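You operate a simulated robot arm through the tools that you are given. There is no shell and no other tool.

Carry out the task below with a simulated robot arm. There is one attempt and no reset: what you move stays moved.

TASK
Shut the air, then fit the finger for the job on the gripper's card into the first jaw block.
Fine: its bolt tightened by the yellow nutrunner, dial left at 6, no red lamp; nutrunner back in its holder; valve left shut. Set down upright: yellow nutrunner.

The check looks at the end state, three seconds after you hand in, the way a careful person would. Anything else that was tipped, shoved, dropped, spilled or broken makes it a failure.

THE ROBOT
A 6-joint arm with a two-finger gripper, fixed in place. Base frame: the origin is on the floor under the middle of its stand, x ahead of it, y to its left, z up; the work surface is at about z = 880. Units: mm, degrees, N and s.
It reaches about 1572 mm from its shoulder. Its first joint turns from -166.0 to 166.0 degrees. Payload 2.45 kg.
The TCP is the grasp point between the finger pads, 20 mm short of the fingertips. In the tool frame z runs along the fingers and y along their closing line. The gripper opens to 140 mm; its body begins 168 mm behind the TCP.
Orientation is that of the tool frame in the base frame, as [roll, pitch, yaw] about the fixed x, y, z axes, in that order (R = Rz(yaw) Ry(pitch) Rx(roll)). With the fingers straight down and closing along the base's y, the tool's x points along the base's -x, its y along +y and its z along -z.

THE INTERFACE
- The arm moves only by the tool drive_tool. Its argument "moves" is text: rows parted by semicolons, each of 7 numbers parted by spaces: the shift along the base's x, y, z in mm, then the turn, a rotation vector about the base's x, y, z in degrees, then the gripper command, from -1 (fully open) to 1 (shut), values between in proportion. In form: dx dy dz ax ay az fingers; .... A call has 1 to 20 rows; each row is the pose to reach, as a shift and turn from the pose commanded when the call began. Rows are played at 5 a second. More than 50 mm and 8.6 degrees between two rows, or a gripper value outside its range, and nothing of the call is played. A pose out of reach is approached as far as the arm can. The call stops where the force on the tool passes 40 N (or 10 N more than at its start, if that is more) or the arm is blocked; 0.2 s more then pass. Each finger travels about 45 mm/s and halts on what it meets, pressing with about 44 N; the grip force reading is that of the motor and also rises with nothing between the fingers. The clock runs only during rows and for 0.2 s after the last one: add rows that repeat a pose to give the fingers time. It gives the time, the measured TCP pose, the force on the tool (base axes), the opening and the grip force at its end, in the units of the frame above (readings bear some noise), with the torque about the TCP (base axes, N m) and any sound that the robot's microphone picked up.
- Cameras (640 x 400 px; columns grow to the right, rows downward): "scene" is fixed at [51.8, -499.4, 1530.2]; the picture's right is [0.66, -0.75, 0.00], its down [-0.34, -0.30, -0.89] and it looks along [0.67, 0.59, -0.45] (base axes); focal length 315 px, centre (320, 200). "wrist" rides on the gripper at [78, 11, -209] in the tool frame; the picture's right is [-0.14, 0.99, 0.00], its down [-0.92, -0.13, -0.37] and it looks along [-0.37, -0.05, 0.93] (tool axes); focal length 280 px, centre (320, 200). There is no depth. A picture from a camera that has moved, and an enlarged one, comes with that camera's place and axes in the base frame and with its lens.
- grab_frame(camera): a new picture of that camera. It takes no simulated time.
- close_up(camera, box): a new picture of the part [left, top, right, bottom] of that camera's present view, enlarged. It takes no simulated time.
- job_done(): hands the job in; it is judged then, once.

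Places have to be worked out from the pictures, the camera data and where the tool is seen. Open the gripper and draw the arm clear of the work before you hand the job in, unless the task says otherwise.

The tools are called after "Call:" by a JSON object that holds its "fn" and its "kwargs". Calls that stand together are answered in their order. drive_tool: Moves the arm, as the interface text tells. Its arguments: {"type":"object","properties":{"moves":{"type":"string"}},"required":["moves"]} The other tools are called the same way: grab_frame (camera) takes a picture; close_up (camera, box) takes an enlarged picture of a part of a camera's view; job_done () hands the job in.

At the start:

```text
t: 0.0
tool_pos: [603.7, 261.2, 1329.4]
tcp_rot: [-180.0, 0.0, -180.0]
ft_force: [0.1, 0.3, 0.0]
ft_torque: [-0.01, -0.02, 0.0]
width: 140.1
finger_force: 0.0
```

scene: 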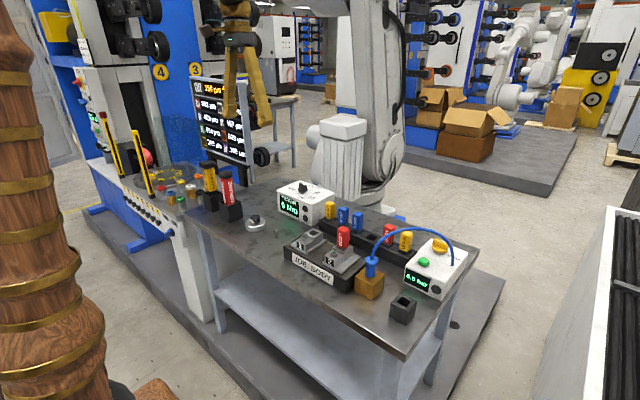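
wrist: 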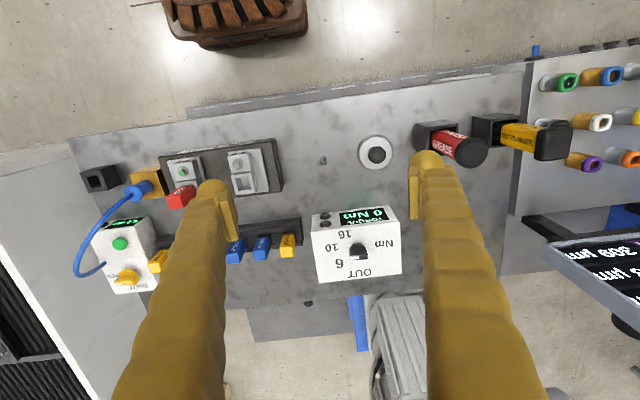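

I'll start by looking closely at the bench from both cameras before moving anything.

Call:
{"fn": "close_up", "kwargs": {"camera": "scene", "box": [260, 170, 480, 330]}}

Call:
{"fn": "close_up", "kwargs": {"camera": "scene", "box": [180, 60, 300, 240]}}

Call:
{"fn": "close_up", "kwargs": {"camera": "wrist", "box": [70, 130, 310, 300]}}

Call:
{"fn": "close_up", "kwargs": {"camera": "wrist", "box": [300, 60, 640, 300]}}

```text
2.50 times, centred on (370, 250) of scene
camera zoom: at [51.8, -499.4, 1530.2], right [0.66, -0.75, 0.0], down [-0.34, -0.3, -0.89], along [0.67, 0.59, -0.45], focal length 788 px, centre (195, 75)
```

zoom: 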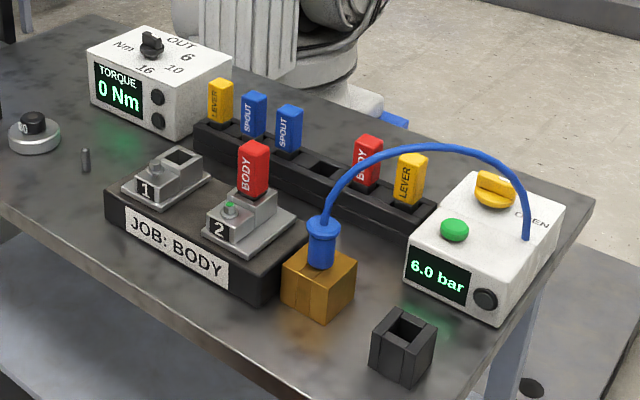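

```text
2.22 times, centred on (240, 150) of scene
camera zoom: at [51.8, -499.4, 1530.2], right [0.66, -0.75, 0.0], down [-0.34, -0.3, -0.89], along [0.67, 0.59, -0.45], focal length 701 px, centre (498, 311)
```

zoom: 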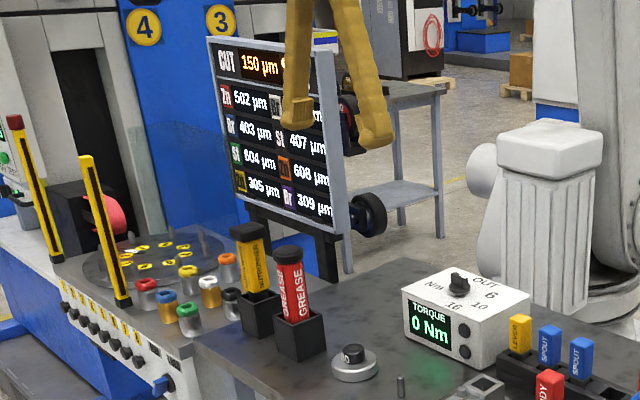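

```text
2.35 times, centred on (190, 215) of wrist
camera zoom: at [524.6, 272.9, 1539.9], right [0.14, 0.99, 0.0], down [0.92, -0.13, 0.37], along [0.37, -0.05, -0.93], focal length 660 px, centre (626, 165)
```

zoom: 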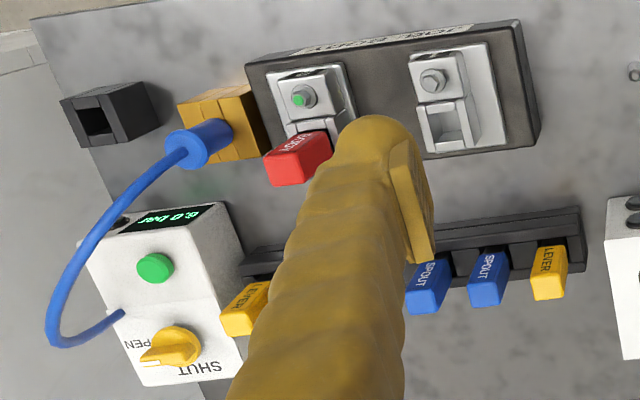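

```text
1.67 times, centred on (470, 180) of wrist
camera zoom: at [524.6, 272.9, 1539.9], right [0.14, 0.99, 0.0], down [0.92, -0.13, 0.37], along [0.37, -0.05, -0.93], focal length 467 px, centre (70, 233)
```

zoom: 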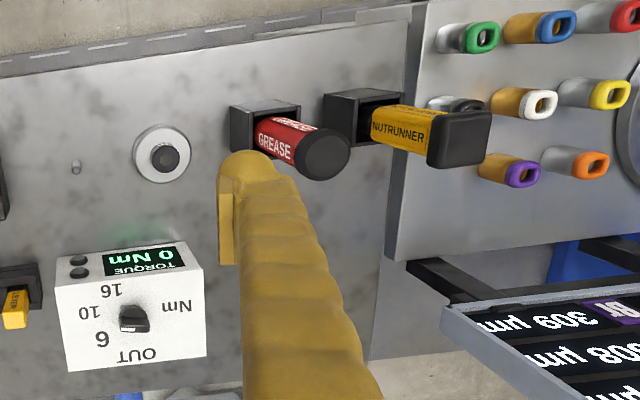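

The bench has an air box (valve at OPEN, 6.0 bar), a torque box with a dial, a finger rack, two jaw blocks, and the nutrunner/grease holders. I'll zoom further on details from both cameras.

Call:
{"fn": "close_up", "kwargs": {"camera": "scene", "box": [240, 175, 340, 237]}}

Call:
{"fn": "close_up", "kwargs": {"camera": "scene", "box": [280, 220, 370, 290]}}

Call:
{"fn": "close_up", "kwargs": {"camera": "scene", "box": [360, 220, 480, 325]}}

Call:
{"fn": "close_up", "kwargs": {"camera": "wrist", "box": [300, 190, 420, 290]}}

Call:
{"fn": "close_up", "kwargs": {"camera": "wrist", "box": [70, 200, 180, 300]}}

Call:
{"fn": "close_up", "kwargs": {"camera": "wrist", "box": [340, 110, 580, 190]}}

```text
6.40 times, centred on (290, 206) of scene
camera zoom: at [51.8, -499.4, 1530.2], right [0.66, -0.75, 0.0], down [-0.34, -0.3, -0.89], along [0.67, 0.59, -0.45], focal length 2018 px, centre (512, 162)
```

zoom: 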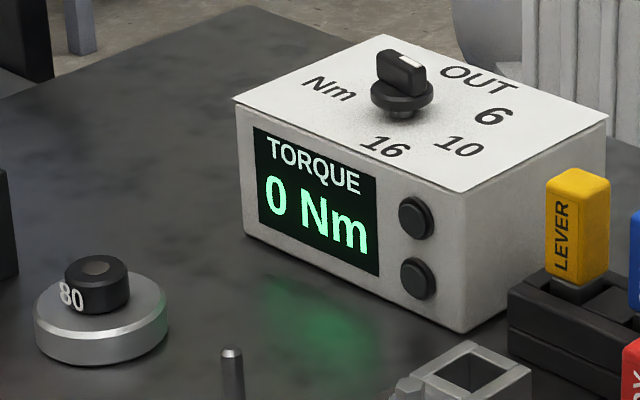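

```text
5.71 times, centred on (325, 255) of scene
camera zoom: at [51.8, -499.4, 1530.2], right [0.66, -0.75, 0.0], down [-0.34, -0.3, -0.89], along [0.67, 0.59, -0.45], focal length 1802 px, centre (291, -114)
```

zoom: 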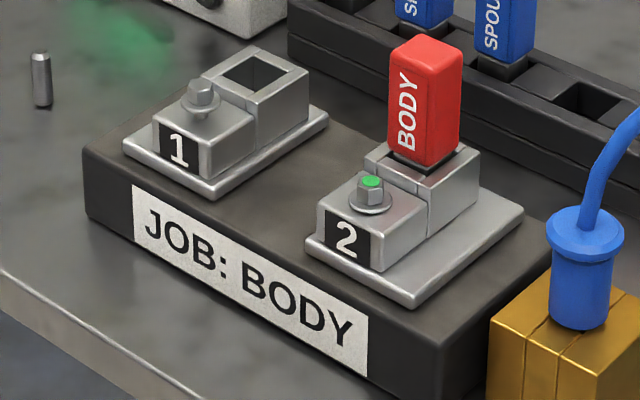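

```text
3.81 times, centred on (420, 272) of scene
camera zoom: at [51.8, -499.4, 1530.2], right [0.66, -0.75, 0.0], down [-0.34, -0.3, -0.89], along [0.67, 0.59, -0.45], focal length 1201 px, centre (-61, -76)
```

zoom: 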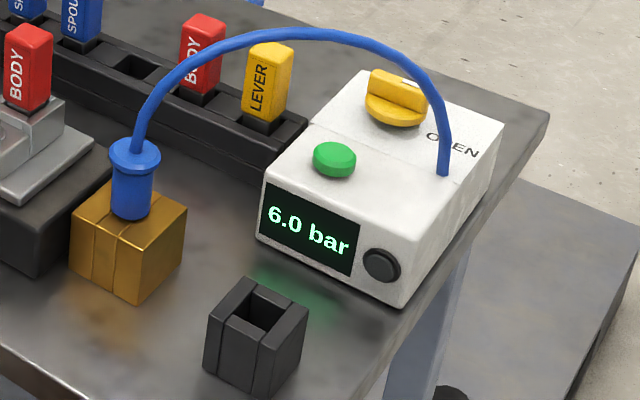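

```text
4.00 times, centred on (360, 240) of wrist
camera zoom: at [524.6, 272.9, 1539.9], right [0.14, 0.99, 0.0], down [0.92, -0.13, 0.37], along [0.37, -0.05, -0.93], focal length 1122 px, centre (160, 40)
```

zoom: 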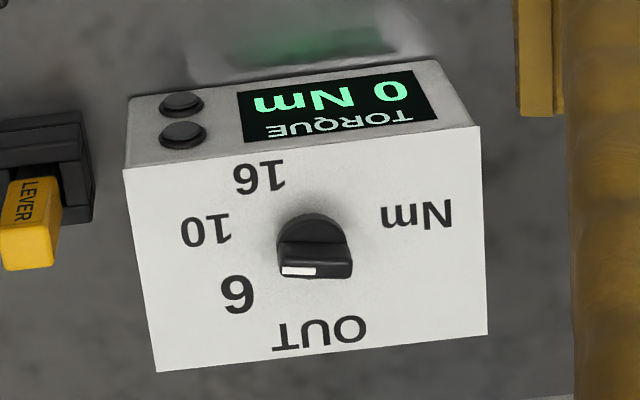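

```text
4.00 times, centred on (125, 250) of wrist
camera zoom: at [524.6, 272.9, 1539.9], right [0.14, 0.99, 0.0], down [0.92, -0.13, 0.37], along [0.37, -0.05, -0.93], focal length 1122 px, centre (1100, 0)
```

zoom: 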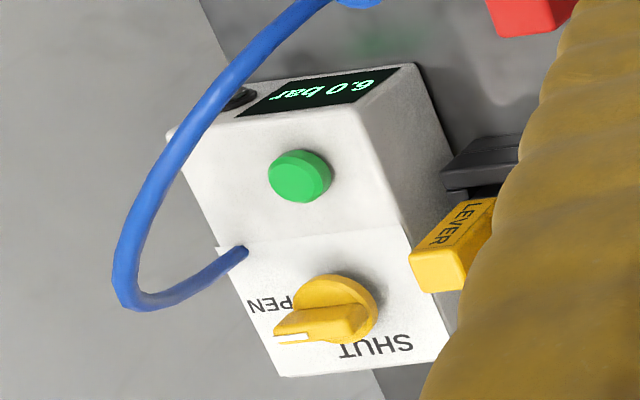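

```text
2.67 times, centred on (460, 150) of wrist
camera zoom: at [524.6, 272.9, 1539.9], right [0.14, 0.99, 0.0], down [0.92, -0.13, 0.37], along [0.37, -0.05, -0.93], focal length 748 px, centre (-53, 333)
```

zoom: 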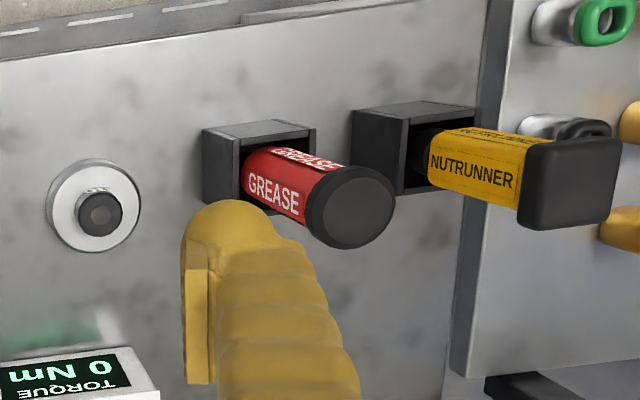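

The dial's pointer needs a closer look; I put the dial near (866, 309, 1005) and the valve near (884, -250, 977). I'll bring the gripper above the torque box with open fingers, staying well clear.

Call:
{"fn": "drive_tool", "kwargs": {"moves": "35 7 -20 0 0 0 -1; 70 14 -40 0 0 0 -1; 105 20 -60 0 0 0 -1; 140 27 -80 0 0 0 -1; 175 34 -100 0 0 0 -1; 210 40 -120 0 0 0 -1; 230 44 -150 0 0 0 -1; 230 44 -150 0 0 0 -1"}}

Call:
{"fn": "grab_frame", "kwargs": {"camera": "wrist"}}

```text
t: 1.8
tool_pos: [832.2, 306.5, 1180.0]
tcp_rot: [-179.9, 0.0, 180.0]
ft_force: [-0.3, -0.5, -0.3]
ft_torque: [-0.02, -0.01, 0.0]
width: 140.0
finger_force: 0.0
```

```text
taken
camera wrist: at [753.0, 317.0, 1389.8], right [0.14, 0.99, 0.0], down [0.92, -0.13, 0.37], along [0.37, -0.05, -0.93], focal length 280 px, centre (320, 200)
```

wrist: 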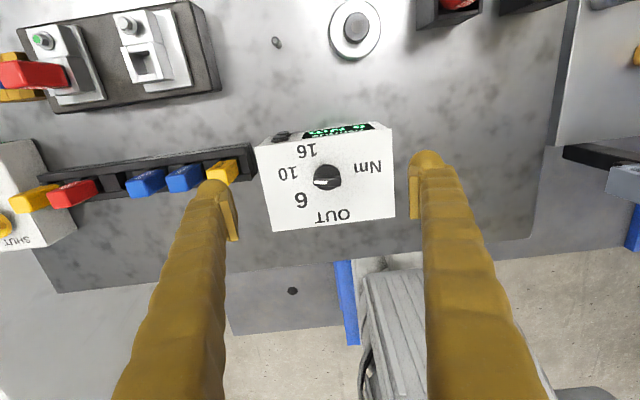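

The dial is now in view between the fingers; I'll zoom on it.

Call:
{"fn": "close_up", "kwargs": {"camera": "wrist", "box": [250, 115, 410, 235]}}

Call:
{"fn": "close_up", "kwargs": {"camera": "wrist", "box": [0, 0, 270, 200]}}

Call:
{"fn": "grab_frame", "kwargs": {"camera": "scene"}}

```text
3.33 times, centred on (330, 175) of wrist
camera zoom: at [753.0, 317.0, 1389.8], right [0.14, 0.99, 0.0], down [0.92, -0.13, 0.37], along [0.37, -0.05, -0.93], focal length 935 px, centre (287, 283)
```

zoom: 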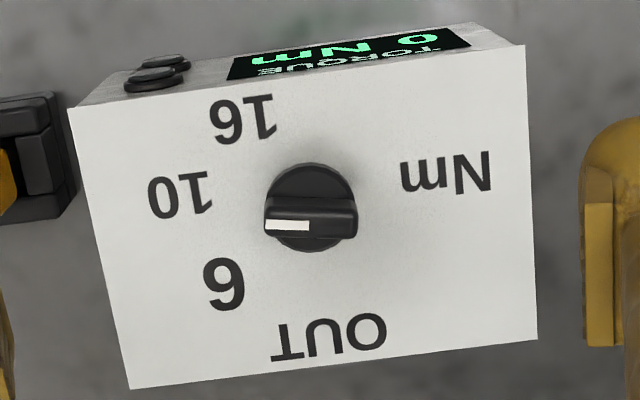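

```text
2.00 times, centred on (135, 100) of wrist
camera zoom: at [753.0, 317.0, 1389.8], right [0.14, 0.99, 0.0], down [0.92, -0.13, 0.37], along [0.37, -0.05, -0.93], focal length 561 px, centre (690, 400)
```

zoom: 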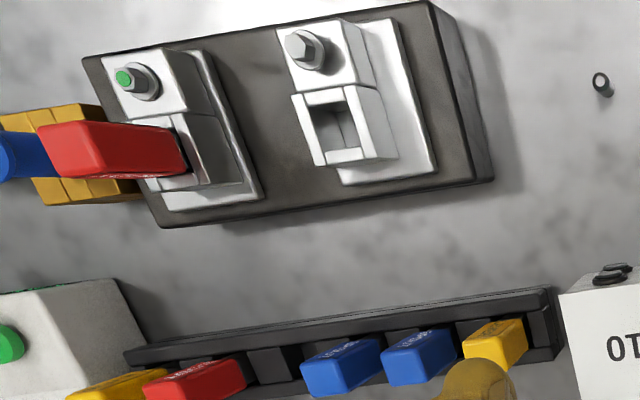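

```text
taken
```

scene: 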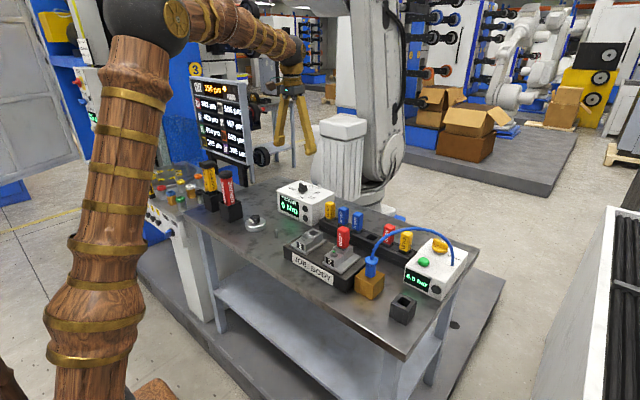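

The dial points at 10 and needs +45° (toward 6). First comes the valve, so I'll travel at this height over to the air box.

Call:
{"fn": "drive_tool", "kwargs": {"moves": "0 -46 0 0 0 0 -1; 0 -92 0 0 0 0 -1; 0 -138 0 0 0 0 -1; 0 -184 0 0 0 0 -1; 0 -230 0 0 0 0 -1; 0 -276 0 0 0 0 -1; 0 -322 0 0 0 0 -1; 0 -368 0 0 0 0 -1; 0 -414 0 0 0 0 -1; 0 -460 0 0 0 0 -1; 0 -506 0 0 0 0 -1; 5 -540 0 0 0 0 -1; 5 -540 0 0 0 0 -1; 5 -540 0 0 0 0 -1"}}

Call:
{"fn": "grab_frame", "kwargs": {"camera": "wrist"}}

Call:
{"fn": "close_up", "kwargs": {"camera": "wrist", "box": [220, 100, 420, 225]}}

```text
t: 4.8
tool_pos: [839.7, -235.9, 1179.2]
tcp_rot: [179.9, 0.0, 180.0]
ft_force: [-0.5, -0.1, -0.4]
ft_torque: [0.01, -0.02, 0.0]
width: 140.1
finger_force: 0.0
```

```text
taken
camera wrist: at [759.6, -224.4, 1389.9], right [0.14, 0.99, 0.0], down [0.92, -0.13, 0.37], along [0.36, -0.05, -0.93], focal length 280 px, centre (320, 200)
```

wrist: 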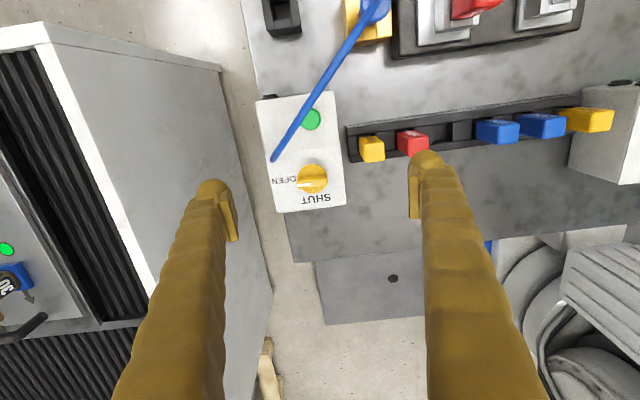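

```text
3.20 times, centred on (320, 162) of wrist
camera zoom: at [759.6, -224.4, 1389.9], right [0.14, 0.99, 0.0], down [0.92, -0.13, 0.37], along [0.36, -0.05, -0.93], focal length 897 px, centre (320, 320)
```

zoom: 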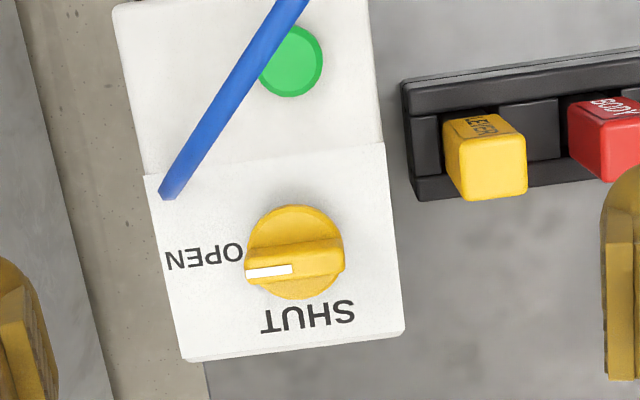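

The valve ridge lies along y with its mark to OPEN (-y side); SHUT is at +x, so it needs +90° about z. I'll turn the gripper -90° (fingers closing along x), narrow it to about 50 mm to stay clear of the hose, and come down above the knob.

Call:
{"fn": "drive_tool", "kwargs": {"moves": "4 -2 0 0 0 -8.2 0.29; 8 -3 0 0 0 -16.4 0.29; 12 -5 0 0 0 -24.6 0.29; 16 -7 0 0 0 -32.8 0.29; 20 -8 0 0 0 -41 0.29; 24 -10 0 0 0 -49.2 0.29; 28 -12 0 0 0 -57.4 0.29; 32 -13 0 0 0 -65.6 0.29; 36 -15 0 0 0 -73.8 0.29; 40 -17 0 0 0 -82 0.29; 46 -18 0 0 0 -90 0.29; 46 -18 -40 0 0 -90 0.29; 46 -18 -80 0 0 -90 0.29; 46 -18 -80 0 0 -90 0.29"}}

Call:
{"fn": "grab_frame", "kwargs": {"camera": "wrist"}}

Call:
{"fn": "grab_frame", "kwargs": {"camera": "scene"}}

```text
t: 7.8
tool_pos: [885.6, -252.5, 1100.7]
tcp_rot: [180.0, 0.0, 90.0]
ft_force: [0.1, -0.5, 0.5]
ft_torque: [-0.01, -0.01, 0.03]
width: 49.8
finger_force: 0.1
```

```text
taken
camera wrist: at [894.5, -174.5, 1310.1], right [0.99, -0.14, 0.0], down [-0.13, -0.92, 0.37], along [-0.05, -0.36, -0.93], focal length 280 px, centre (320, 200)
```

wrist: 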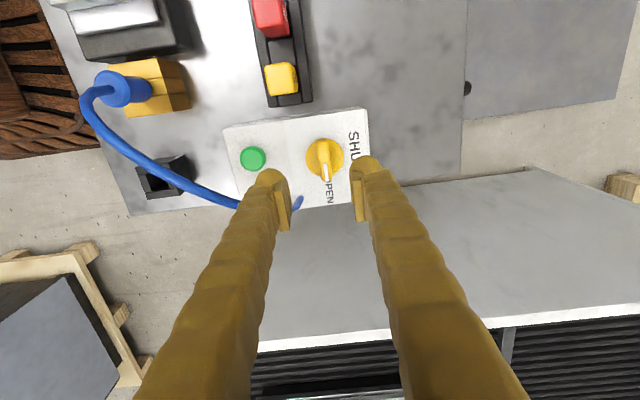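

```text
taken
```

scene: 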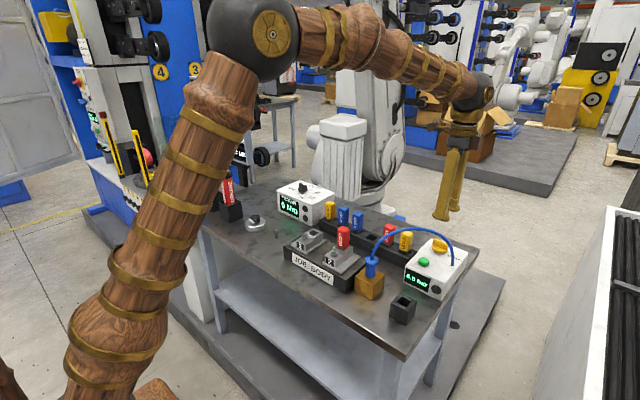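

I'll zoom on the knob between the fingers to refine its place and height.

Call:
{"fn": "close_up", "kwargs": {"camera": "wrist", "box": [220, 100, 420, 225]}}

Call:
{"fn": "close_up", "kwargs": {"camera": "scene", "box": [390, 180, 480, 300]}}

```text
3.20 times, centred on (320, 162) of wrist
camera zoom: at [894.5, -174.5, 1310.1], right [0.99, -0.14, 0.0], down [-0.13, -0.92, 0.37], along [-0.05, -0.36, -0.93], focal length 897 px, centre (320, 320)
```

zoom: 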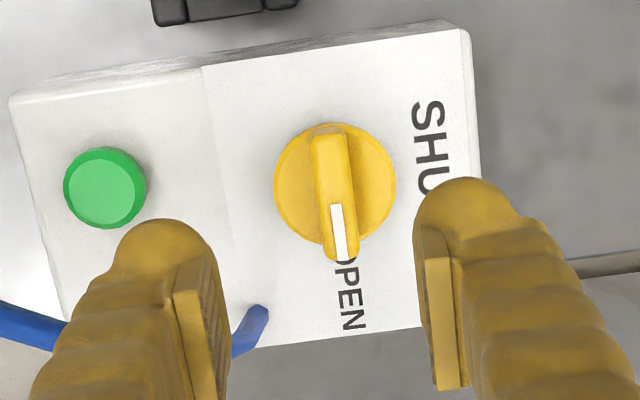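

```text
3.33 times, centred on (435, 240) of scene
camera zoom: at [51.8, -499.4, 1530.2], right [0.66, -0.75, 0.0], down [-0.34, -0.3, -0.89], along [0.67, 0.59, -0.45], focal length 1051 px, centre (-63, 67)
```

zoom: 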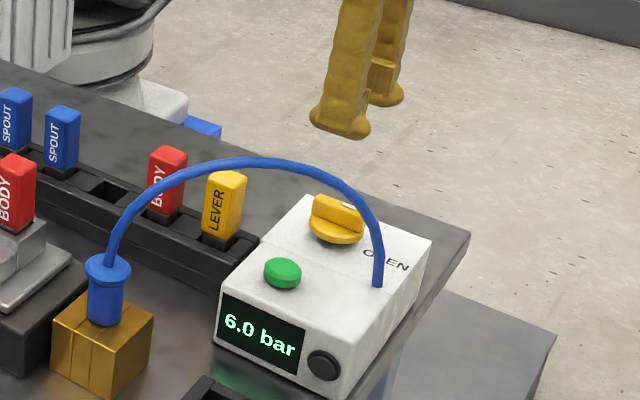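

Triangulating two wrist views puts the knob axis at about (890, -254.5), its disk at z≈966 and the ridge top at z≈985. I'll centre over it and lower to z≈1010 with fingertips around the ridge top, then check.

Call:
{"fn": "drive_tool", "kwargs": {"moves": "5.6 -1.7 -30 0 0 0 0.29; 5.6 -1.7 -60 0 0 0 0.29; 5.6 -1.7 -89 0 0 0 0.29; 5.6 -1.7 -89 0 0 0 0.29"}}

Call:
{"fn": "close_up", "kwargs": {"camera": "wrist", "box": [220, 100, 420, 225]}}

Call:
{"fn": "close_up", "kwargs": {"camera": "scene", "box": [390, 180, 480, 300]}}

```text
t: 8.8
tool_pos: [893.4, -253.0, 1010.0]
tcp_rot: [180.0, 0.0, 89.9]
ft_force: [0.3, 0.5, -0.7]
ft_torque: [-0.05, -0.02, -0.01]
width: 49.7
finger_force: 0.2
```

```text
3.20 times, centred on (320, 162) of wrist
camera zoom: at [902.2, -174.1, 1220.4], right [0.99, -0.14, 0.0], down [-0.13, -0.92, 0.37], along [-0.05, -0.37, -0.93], focal length 897 px, centre (320, 320)
```

zoom: 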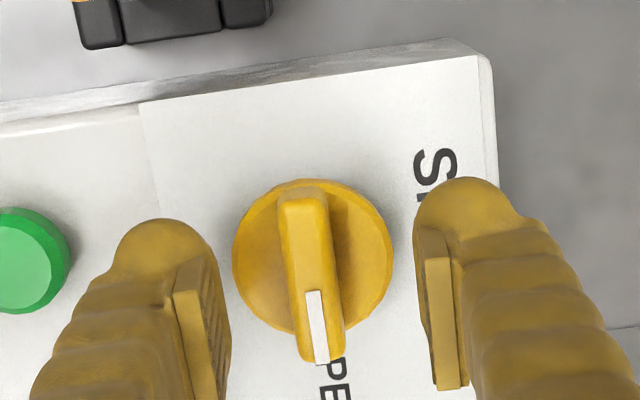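

```text
3.33 times, centred on (435, 240) of scene
camera zoom: at [51.8, -499.4, 1530.2], right [0.66, -0.75, 0.0], down [-0.34, -0.3, -0.89], along [0.67, 0.59, -0.45], focal length 1051 px, centre (-63, 67)
```

zoom: 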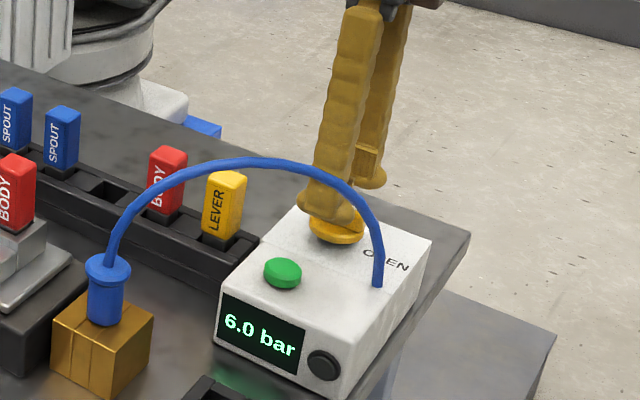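

The ridge now reads about 2 mm to -x of the fingers' middle, at (888, -255.3). I'll shift over, lower to z≈990 (tips about 4 mm above the disk) and close on the ridge.

Call:
{"fn": "drive_tool", "kwargs": {"moves": "-2.1 -0.8 -10 0 0 0 0.29; -2.1 -0.8 -20 0 0 0 0.29; -2.1 -0.8 -20 0 0 0 0.29; -2.1 -0.8 -20 0 0 0 0.6; -2.1 -0.8 -20 0 0 0 1; -2.1 -0.8 -20 0 0 0 1; -2.1 -0.8 -20 0 0 0 1; -2.1 -0.8 -20 0 0 0 1; -2.1 -0.8 -20 0 0 0 1"}}

Call:
{"fn": "close_up", "kwargs": {"camera": "wrist", "box": [220, 100, 420, 225]}}

```text
t: 10.8
tool_pos: [890.9, -254.5, 990.4]
tcp_rot: [-179.9, -0.1, 90.0]
ft_force: [1.2, -1.3, 0.7]
ft_torque: [0.05, -0.06, -0.01]
width: 13.1
finger_force: 39.3
```

```text
3.20 times, centred on (320, 162) of wrist
camera zoom: at [899.6, -176.1, 1200.1], right [0.99, -0.14, 0.0], down [-0.13, -0.92, 0.37], along [-0.05, -0.37, -0.93], focal length 897 px, centre (320, 320)
```

zoom: 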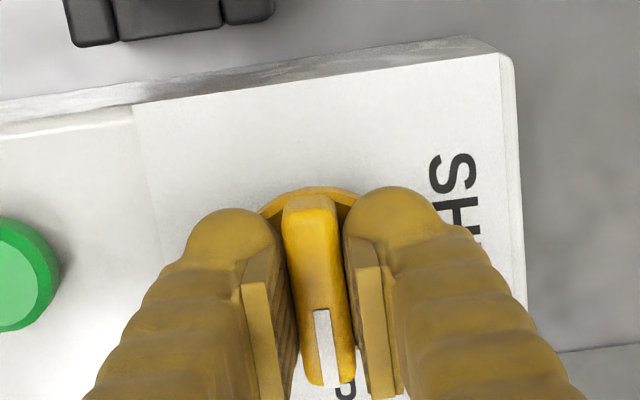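

The ridge is held (13 mm wide) with almost no side force. I'll turn it +90° about z toward SHUT.

Call:
{"fn": "drive_tool", "kwargs": {"moves": "0 0 0 0 0 5 1; 0 0 0 0 0 10 1; 0 0 0 0 0 15 1; 0 0 0 0 0 20 1; 0 0 0 0 0 25 1; 0 0 0 0 0 30 1; 0 0 0 0 0 35 1; 0 0 0 0 0 40 1; 0 0 0 0 0 45 1; 0 0 0 0 0 50 1; 0 0 0 0 0 55 1; 0 0 0 0 0 60 1; 0 0 0 0 0 65 1; 0 0 0 0 0 70 1; 0 0 0 0 0 75 1; 0 0 0 0 0 80 1; 0 0 0 0 0 85 1; 0 0 0 0 0 90 1; 0 0 0 0 0 90 1"}}

Call:
{"fn": "close_up", "kwargs": {"camera": "wrist", "box": [220, 100, 420, 225]}}

Call:
{"fn": "close_up", "kwargs": {"camera": "scene", "box": [390, 180, 480, 300]}}

```text
t: 12.3
tool_pos: [889.2, -255.9, 991.0]
tcp_rot: [180.0, 0.1, 122.5]
ft_force: [5.7, 2.6, -6.1]
ft_torque: [0.08, -0.04, -0.03]
width: 12.9
finger_force: 39.5
stopped in row 7: the force on the tool passed its limit at 40 N (the readings are from after the stop); the commanded pose is now the measured one
```

```text
3.20 times, centred on (320, 162) of wrist
camera zoom: at [855.4, -182.5, 1200.5], right [0.91, 0.42, 0.0], down [0.39, -0.84, 0.37], along [0.15, -0.33, -0.93], focal length 897 px, centre (320, 320)
```

zoom: 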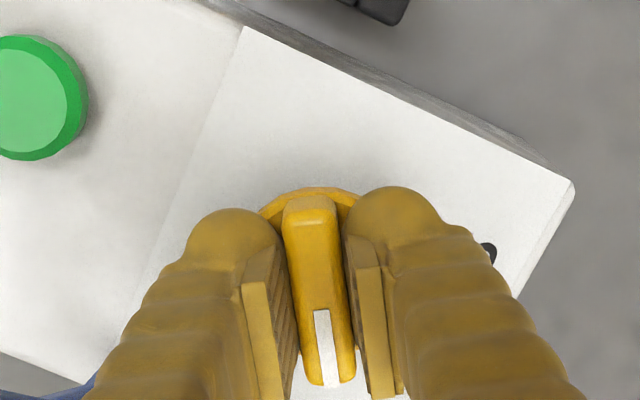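

```text
3.33 times, centred on (435, 240) of scene
camera zoom: at [51.8, -499.4, 1530.2], right [0.66, -0.75, 0.0], down [-0.34, -0.3, -0.89], along [0.67, 0.59, -0.45], focal length 1051 px, centre (-63, 67)
```

zoom: 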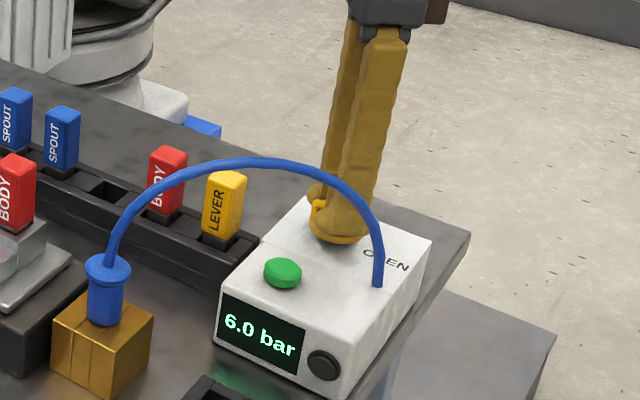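

The knob follows the fingers (32.5° so far); the force built up because the knob axis is slightly off the TCP, toward +y. I'll continue the turn about a corrected axis.

Call:
{"fn": "drive_tool", "kwargs": {"moves": "0.18 0.12 0 0 0 5 1; 0.35 0.26 0 0 0 10 1; 0.5 0.42 0 0 0 15 1; 0.64 0.58 0 0 0 20 1; 0.77 0.76 0 0 0 25 1; 0.87 0.95 0 0 0 30 1; 0.97 1.15 0 0 0 35 1; 1.04 1.35 0 0 0 40 1; 1.1 1.57 0 0 0 45 1; 1.13 1.78 0 0 0 50 1; 1.15 2.0 0 0 0 55 1; 1.16 2.1 0 0 0 57.5 1; 1.16 2.1 0 0 0 57.5 1"}}

Call:
{"fn": "close_up", "kwargs": {"camera": "wrist", "box": [220, 100, 420, 225]}}

Call:
{"fn": "close_up", "kwargs": {"camera": "scene", "box": [390, 180, 480, 300]}}

```text
t: 14.2
tool_pos: [889.3, -254.8, 990.7]
tcp_rot: [-179.9, -0.1, 162.6]
ft_force: [-0.7, -0.5, 0.2]
ft_torque: [0.01, 0.0, 0.0]
width: 12.7
finger_force: 39.6
stopped in row 9: the force on the tool passed its limit at 42 N (the readings are from after the stop); the commanded pose is now the measured one
```

```text
3.20 times, centred on (320, 162) of wrist
camera zoom: at [817.5, -220.6, 1200.8], right [0.43, 0.9, 0.0], down [0.84, -0.4, 0.37], along [0.33, -0.16, -0.93], focal length 897 px, centre (320, 320)
```

zoom: 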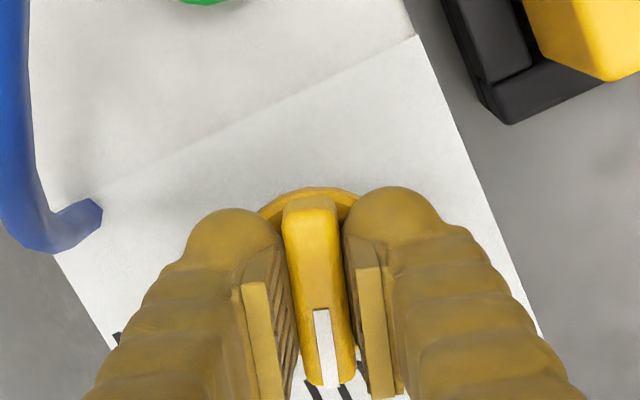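

```text
3.33 times, centred on (435, 240) of scene
camera zoom: at [51.8, -499.4, 1530.2], right [0.66, -0.75, 0.0], down [-0.34, -0.3, -0.89], along [0.67, 0.59, -0.45], focal length 1051 px, centre (-63, 67)
```

zoom: 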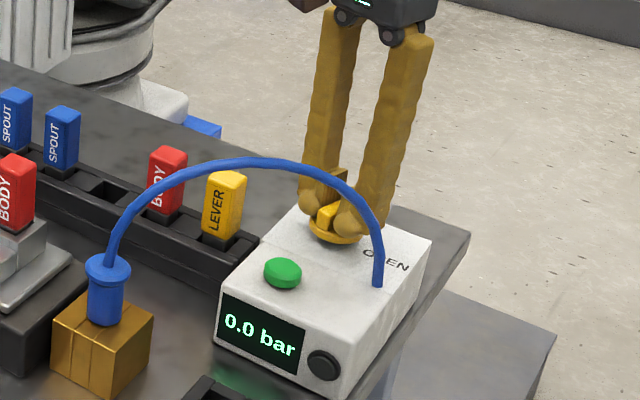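

The gauge now reads 0.0 bar at about 73° of turn. I'll finish the turn to the SHUT mark in small steps.

Call:
{"fn": "drive_tool", "kwargs": {"moves": "0 0 0 0 0 3 1; 0 0 0 0 0 6 1; 0 0 0 0 0 9 1; 0 0 0 0 0 12 1; 0 0 0 0 0 15 1; 0 0 0 0 0 17.4 1; 0 0 0 0 0 17.4 1"}}

Call:
{"fn": "close_up", "kwargs": {"camera": "wrist", "box": [220, 100, 420, 225]}}

```text
t: 15.8
tool_pos: [889.4, -255.7, 991.7]
tcp_rot: [179.9, -0.1, -180.0]
ft_force: [-9.7, -9.5, -5.7]
ft_torque: [-0.1, 0.15, -0.04]
width: 13.1
finger_force: 39.9
```

```text
3.20 times, centred on (320, 162) of wrist
camera zoom: at [810.9, -243.5, 1200.9], right [0.14, 0.99, 0.0], down [0.92, -0.13, 0.37], along [0.36, -0.05, -0.93], focal length 897 px, centre (320, 320)
```

zoom: 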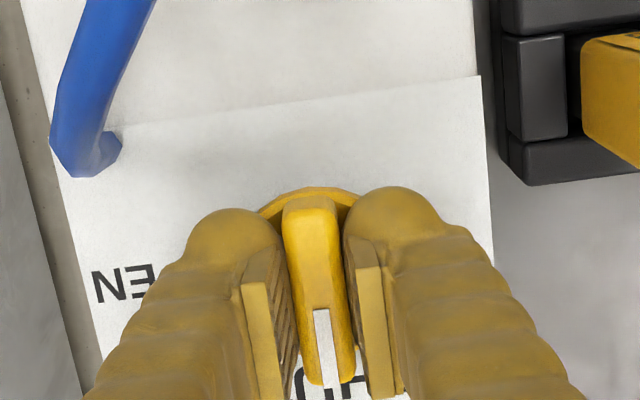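

The pointer is on SHUT with light forces. I'll open slightly and lift straight up.

Call:
{"fn": "drive_tool", "kwargs": {"moves": "0 0 0 0 0 0 0.6; 0 0 0 0 0 0 0.5; 0 0 0 0 0 0 0.5; 0 0 30 0 0 0 0.5; 0 0 70 0 0 0 0.5; 0 0 115 0 0 0 0.5; 0 0 160 0 0 0 0.5; 0 0 190 0 0 0 0.5; 0 0 190 0 0 0 0.5"}}

Call:
{"fn": "close_up", "kwargs": {"camera": "wrist", "box": [220, 100, 420, 225]}}

Call:
{"fn": "close_up", "kwargs": {"camera": "scene", "box": [390, 180, 480, 300]}}

Call:
{"fn": "grab_frame", "kwargs": {"camera": "wrist"}}

```text
t: 17.8
tool_pos: [889.6, -254.1, 1181.5]
tcp_rot: [-179.9, -0.1, 180.0]
ft_force: [-0.3, 0.0, 0.4]
ft_torque: [0.03, -0.03, 0.0]
width: 34.8
finger_force: 0.0
```

```text
3.20 times, centred on (320, 162) of wrist
camera zoom: at [811.0, -243.3, 1393.0], right [0.14, 0.99, 0.0], down [0.92, -0.13, 0.37], along [0.36, -0.05, -0.93], focal length 897 px, centre (320, 320)
```

zoom: 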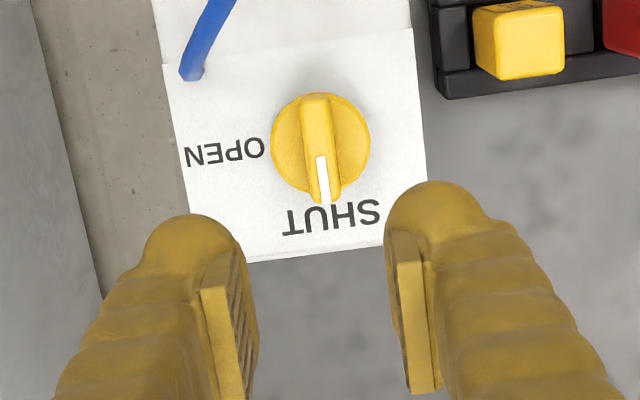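

```text
3.33 times, centred on (435, 240) of scene
camera zoom: at [51.8, -499.4, 1530.2], right [0.66, -0.75, 0.0], down [-0.34, -0.3, -0.89], along [0.67, 0.59, -0.45], focal length 1051 px, centre (-63, 67)
```

zoom: 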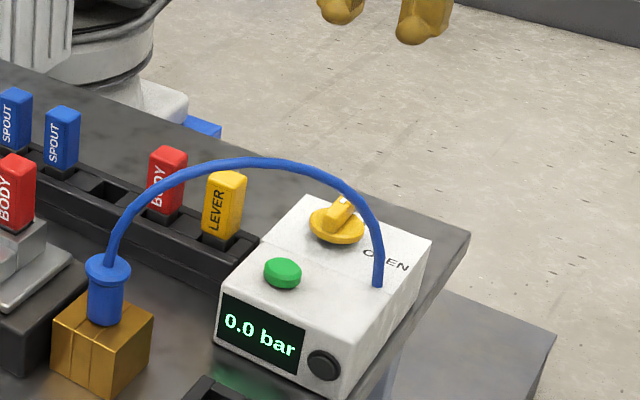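

```text
taken
camera wrist: at [811.0, -243.3, 1393.0], right [0.14, 0.99, 0.0], down [0.92, -0.13, 0.37], along [0.36, -0.05, -0.93], focal length 280 px, centre (320, 200)
```

wrist: 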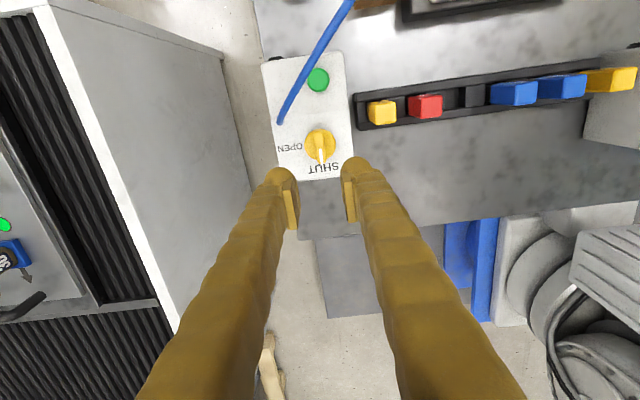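

The valve mark is on SHUT and the gauge reads 0.0 bar. Next I'll move over the rack to examine the red BODY finger at about (855, -91).

Call:
{"fn": "drive_tool", "kwargs": {"moves": "-20 40 0 0 0 0 -0.2; -40 80 0 0 0 0 -0.2; -60 120 0 0 0 0 -0.2; -85 160 0 0 0 0 -0.2; -85 165 0 0 0 0 -0.2; -85 165 0 0 0 0 -0.2"}}

Call:
{"fn": "grab_frame", "kwargs": {"camera": "wrist"}}

Call:
{"fn": "close_up", "kwargs": {"camera": "wrist", "box": [220, 100, 420, 225]}}

Call:
{"fn": "close_up", "kwargs": {"camera": "scene", "box": [320, 195, 440, 270]}}

```text
t: 19.2
tool_pos: [804.0, -90.0, 1181.2]
tcp_rot: [-180.0, -0.1, 179.9]
ft_force: [0.3, 0.4, -0.5]
ft_torque: [0.01, -0.03, 0.01]
width: 83.8
finger_force: 0.1
```

```text
taken
camera wrist: at [724.5, -77.7, 1390.9], right [0.14, 0.99, 0.0], down [0.92, -0.13, 0.37], along [0.36, -0.05, -0.93], focal length 280 px, centre (320, 200)
```

wrist: 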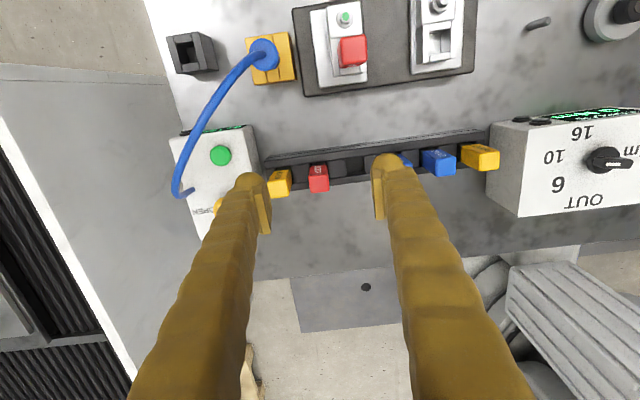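

```text
3.20 times, centred on (320, 162) of wrist
camera zoom: at [724.5, -77.7, 1390.9], right [0.14, 0.99, 0.0], down [0.92, -0.13, 0.37], along [0.36, -0.05, -0.93], focal length 897 px, centre (320, 320)
```

zoom: 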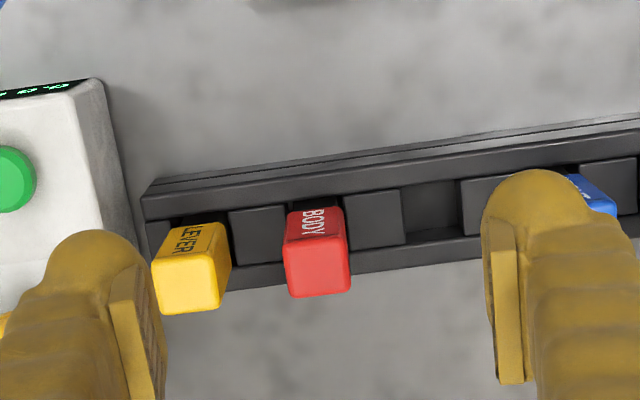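

```text
5.33 times, centred on (380, 232) of scene
camera zoom: at [51.8, -499.4, 1530.2], right [0.66, -0.75, 0.0], down [-0.34, -0.3, -0.89], along [0.67, 0.59, -0.45], focal length 1682 px, centre (0, 27)
```

zoom: 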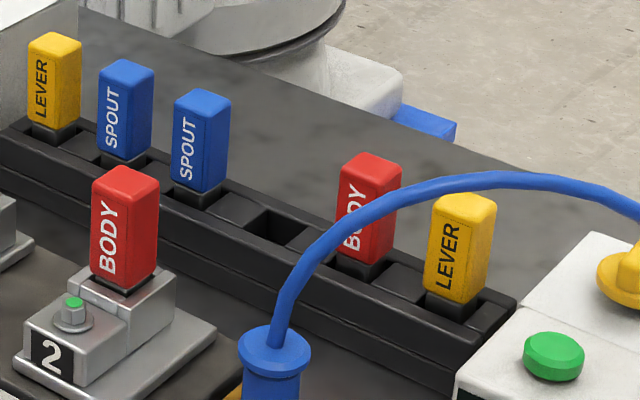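

The BODY finger's head is about 30 mm square, top near z≈993, around (858, -98); neighbours sit along y, so I'll close along x. I'll turn the gripper -90°, centre above it and descend to look closer.

Call:
{"fn": "drive_tool", "kwargs": {"moves": "5 -1 0 0 0 -8.2 -0.1; 10 -2 0 0 0 -16.4 -0.1; 15 -3 0 0 0 -24.6 -0.1; 20 -4 0 0 0 -32.8 -0.1; 25 -5 0 0 0 -41 -0.1; 30 -6 0 0 0 -49.2 -0.1; 35 -7 0 0 0 -57.4 -0.1; 40 -7 0 0 0 -65.6 -0.1; 45 -7 0 0 0 -73.8 -0.1; 50 -7 0 0 0 -82 -0.1; 54 -7 0 0 0 -90 -0.1; 54 -7 -40 0 0 -90 -0.1; 54 -7 -80 0 0 -90 -0.1; 54 -7 -80 0 0 -90 -0.1"}}

Call:
{"fn": "grab_frame", "kwargs": {"camera": "wrist"}}

Call:
{"fn": "close_up", "kwargs": {"camera": "wrist", "box": [220, 100, 420, 225]}}

```text
t: 22.2
tool_pos: [859.7, -95.1, 1101.6]
tcp_rot: [179.9, -0.1, 90.1]
ft_force: [-0.1, -0.4, 1.0]
ft_torque: [-0.01, -0.01, -0.01]
width: 77.0
finger_force: 0.1
```

```text
taken
camera wrist: at [869.2, -17.4, 1310.9], right [0.99, -0.14, 0.0], down [-0.13, -0.92, 0.37], along [-0.05, -0.36, -0.93], focal length 280 px, centre (320, 200)
```

wrist: 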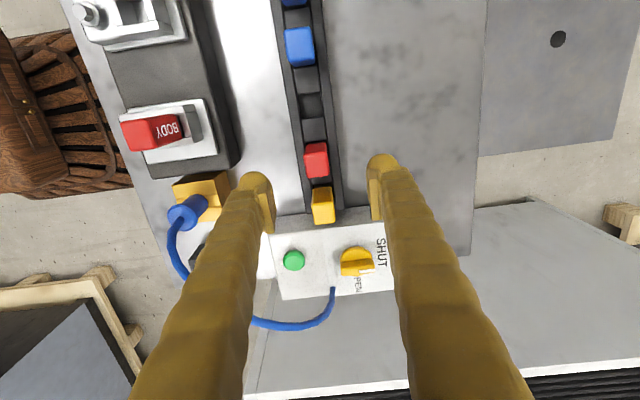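

```text
3.20 times, centred on (320, 162) of wrist
camera zoom: at [869.2, -17.4, 1310.9], right [0.99, -0.14, 0.0], down [-0.13, -0.92, 0.37], along [-0.05, -0.36, -0.93], focal length 897 px, centre (320, 320)
```

zoom: 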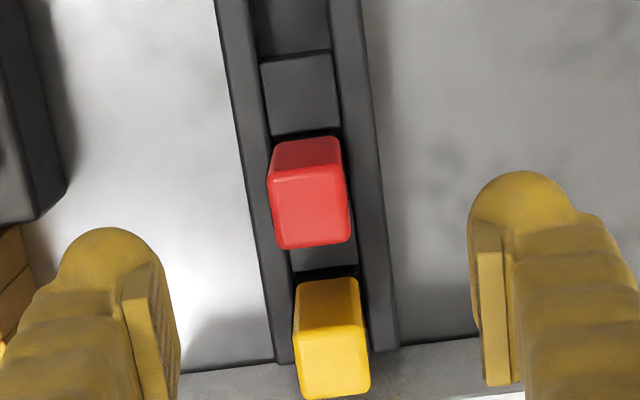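

Triangulating gives the BODY head centre near (855, -97.7) with its top at z≈1000. I'll centre and descend to z≈1015, then check alignment.

Call:
{"fn": "drive_tool", "kwargs": {"moves": "-3.3 -1.2 -40 0 0 0 0.14; -3.3 -1.2 -86 0 0 0 0.14; -3.3 -1.2 -86 0 0 0 0.14; -3.3 -1.2 -86 0 0 0 0.14"}}

Call:
{"fn": "close_up", "kwargs": {"camera": "wrist", "box": [220, 100, 420, 225]}}

Call:
{"fn": "close_up", "kwargs": {"camera": "scene", "box": [320, 170, 440, 270]}}

```text
t: 23.2
tool_pos: [856.2, -96.2, 1014.9]
tcp_rot: [-179.9, -0.1, 90.0]
ft_force: [-0.1, -0.2, 0.1]
ft_torque: [0.0, 0.02, -0.03]
width: 60.3
finger_force: 0.1
```

```text
3.20 times, centred on (320, 162) of wrist
camera zoom: at [866.4, -18.2, 1225.0], right [0.99, -0.14, 0.0], down [-0.13, -0.92, 0.37], along [-0.05, -0.36, -0.93], focal length 897 px, centre (320, 320)
```

zoom: 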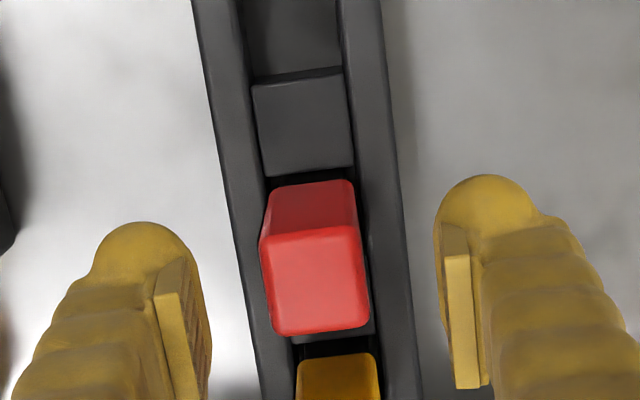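

```text
4.00 times, centred on (380, 220) of scene
camera zoom: at [51.8, -499.4, 1530.2], right [0.66, -0.75, 0.0], down [-0.34, -0.3, -0.89], along [0.67, 0.59, -0.45], focal length 1261 px, centre (80, 120)
```

zoom: 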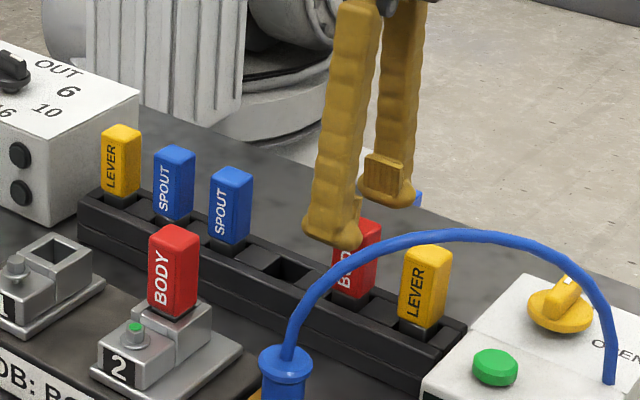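

Alignment looks good (head centre about (854.5, -97)). I'll lower to z≈973 and close on the head.

Call:
{"fn": "drive_tool", "kwargs": {"moves": "-0.7 0.5 -15 0 0 0 0.14; -0.7 0.5 -30 0 0 0 0.14; -0.7 0.5 -42 0 0 0 0.14; -0.7 0.5 -42 0 0 0 0.14; -0.7 0.5 -42 0 0 0 0.5; -0.7 0.5 -42 0 0 0 1; -0.7 0.5 -42 0 0 0 1; -0.7 0.5 -42 0 0 0 1; -0.7 0.5 -42 0 0 0 1"}}

Call:
{"fn": "close_up", "kwargs": {"camera": "wrist", "box": [220, 100, 420, 225]}}

```text
t: 25.2
tool_pos: [855.3, -97.2, 973.2]
tcp_rot: [-179.9, -0.1, 90.0]
ft_force: [-0.2, 0.8, 0.5]
ft_torque: [0.0, 0.05, 0.0]
width: 26.6
finger_force: 44.0
```

```text
3.20 times, centred on (320, 162) of wrist
camera zoom: at [866.0, -18.8, 1182.8], right [0.99, -0.14, 0.0], down [-0.13, -0.92, 0.37], along [-0.05, -0.36, -0.93], focal length 897 px, centre (320, 320)
```

zoom: 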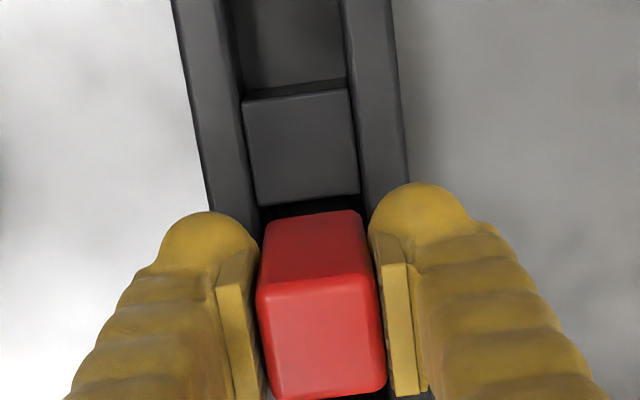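

The head is gripped (26.6 mm) with no side load. I'll lift it straight out of the rack.

Call:
{"fn": "drive_tool", "kwargs": {"moves": "0 0 15 0 0 0 1; 0 0 30 0 0 0 1; 0 0 60 0 0 0 1; 0 0 95 0 0 0 1; 0 0 130 0 0 0 1; 0 0 160 0 0 0 1; 0 0 160 0 0 0 1"}}

Call:
{"fn": "grab_frame", "kwargs": {"camera": "wrist"}}

Call:
{"fn": "close_up", "kwargs": {"camera": "scene", "box": [320, 130, 440, 270]}}

```text
t: 26.8
tool_pos: [854.4, -98.9, 1131.9]
tcp_rot: [-180.0, 0.0, 90.0]
ft_force: [-0.3, -0.2, -2.8]
ft_torque: [0.01, 0.0, 0.0]
width: 26.4
finger_force: 44.2
```

```text
taken
camera wrist: at [863.9, -20.4, 1341.6], right [0.99, -0.14, 0.0], down [-0.13, -0.92, 0.37], along [-0.05, -0.36, -0.93], focal length 280 px, centre (320, 200)
```

wrist: 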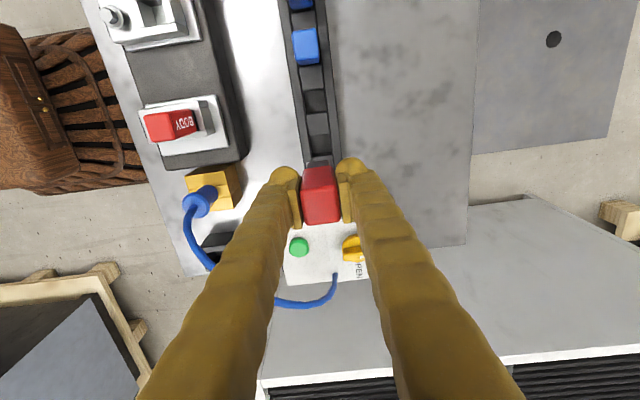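

```text
2.86 times, centred on (380, 200) of scene
camera zoom: at [51.8, -499.4, 1530.2], right [0.66, -0.75, 0.0], down [-0.34, -0.3, -0.89], along [0.67, 0.59, -0.45], focal length 901 px, centre (149, 200)
```

zoom: 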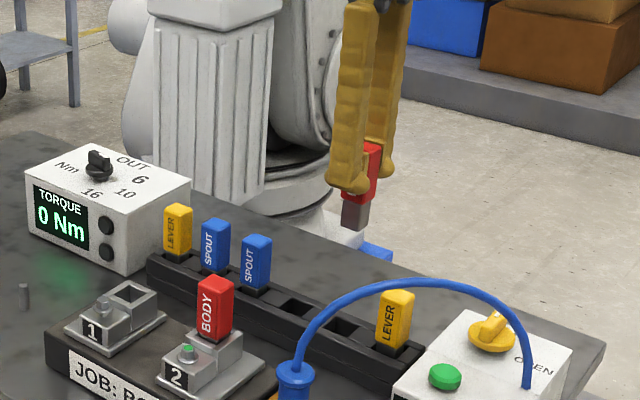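

The BODY finger is out cleanly with a ~30 mm shank below its head. I'll carry it at this height to above block 1's pocket (estimated (690, 80)).

Call:
{"fn": "drive_tool", "kwargs": {"moves": "-30 32 0 0 0 0 1; -60 65 0 0 0 0 1; -90 97 0 0 0 0 1; -120 129 0 0 0 0 1; -150 161 0 0 0 0 1; -164.5 177 0 0 0 0 1; -164.5 177 0 0 0 0 1; -164.5 177 0 0 0 0 1"}}

Call:
{"fn": "grab_frame", "kwargs": {"camera": "wrist"}}

Call:
{"fn": "close_up", "kwargs": {"camera": "wrist", "box": [220, 90, 420, 215]}}

Call:
{"fn": "close_up", "kwargs": {"camera": "scene", "box": [270, 180, 370, 280]}}

```text
t: 28.6
tool_pos: [689.7, 80.6, 1132.2]
tcp_rot: [-180.0, -0.1, 90.0]
ft_force: [0.0, -0.6, -1.0]
ft_torque: [-0.03, 0.0, 0.0]
width: 26.6
finger_force: 44.0
```

```text
taken
camera wrist: at [699.3, 158.2, 1342.3], right [0.99, -0.14, 0.0], down [-0.13, -0.92, 0.37], along [-0.05, -0.36, -0.93], focal length 280 px, centre (320, 200)
```

wrist: 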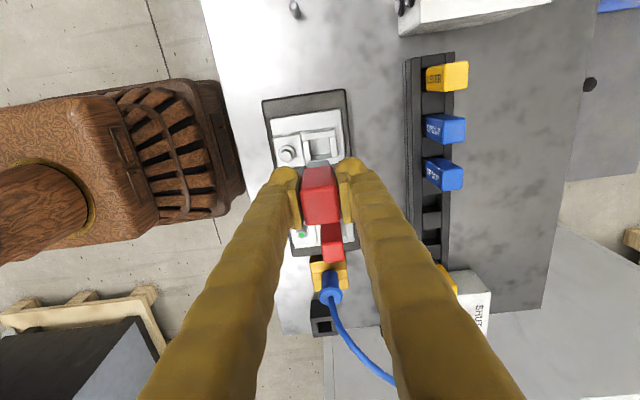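

```text
3.20 times, centred on (320, 152) of wrist
camera zoom: at [699.3, 158.2, 1342.3], right [0.99, -0.14, 0.0], down [-0.13, -0.92, 0.37], along [-0.05, -0.36, -0.93], focal length 897 px, centre (320, 352)
```

zoom: 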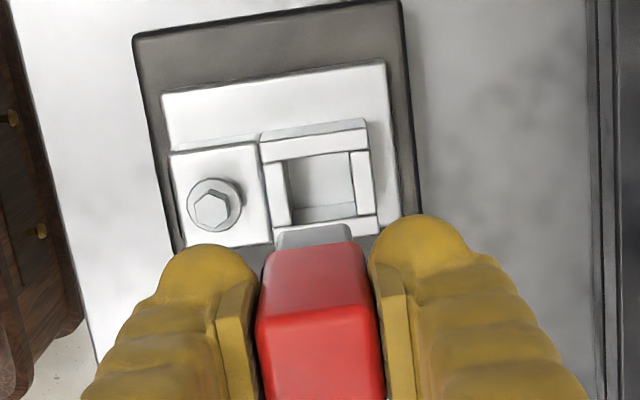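

```text
4.00 times, centred on (320, 230) of scene
camera zoom: at [51.8, -499.4, 1530.2], right [0.66, -0.75, 0.0], down [-0.34, -0.3, -0.89], along [0.67, 0.59, -0.45], focal length 1261 px, centre (320, 80)
```

zoom: 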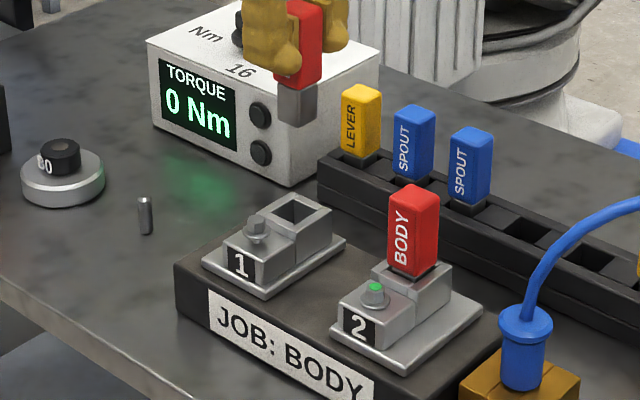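

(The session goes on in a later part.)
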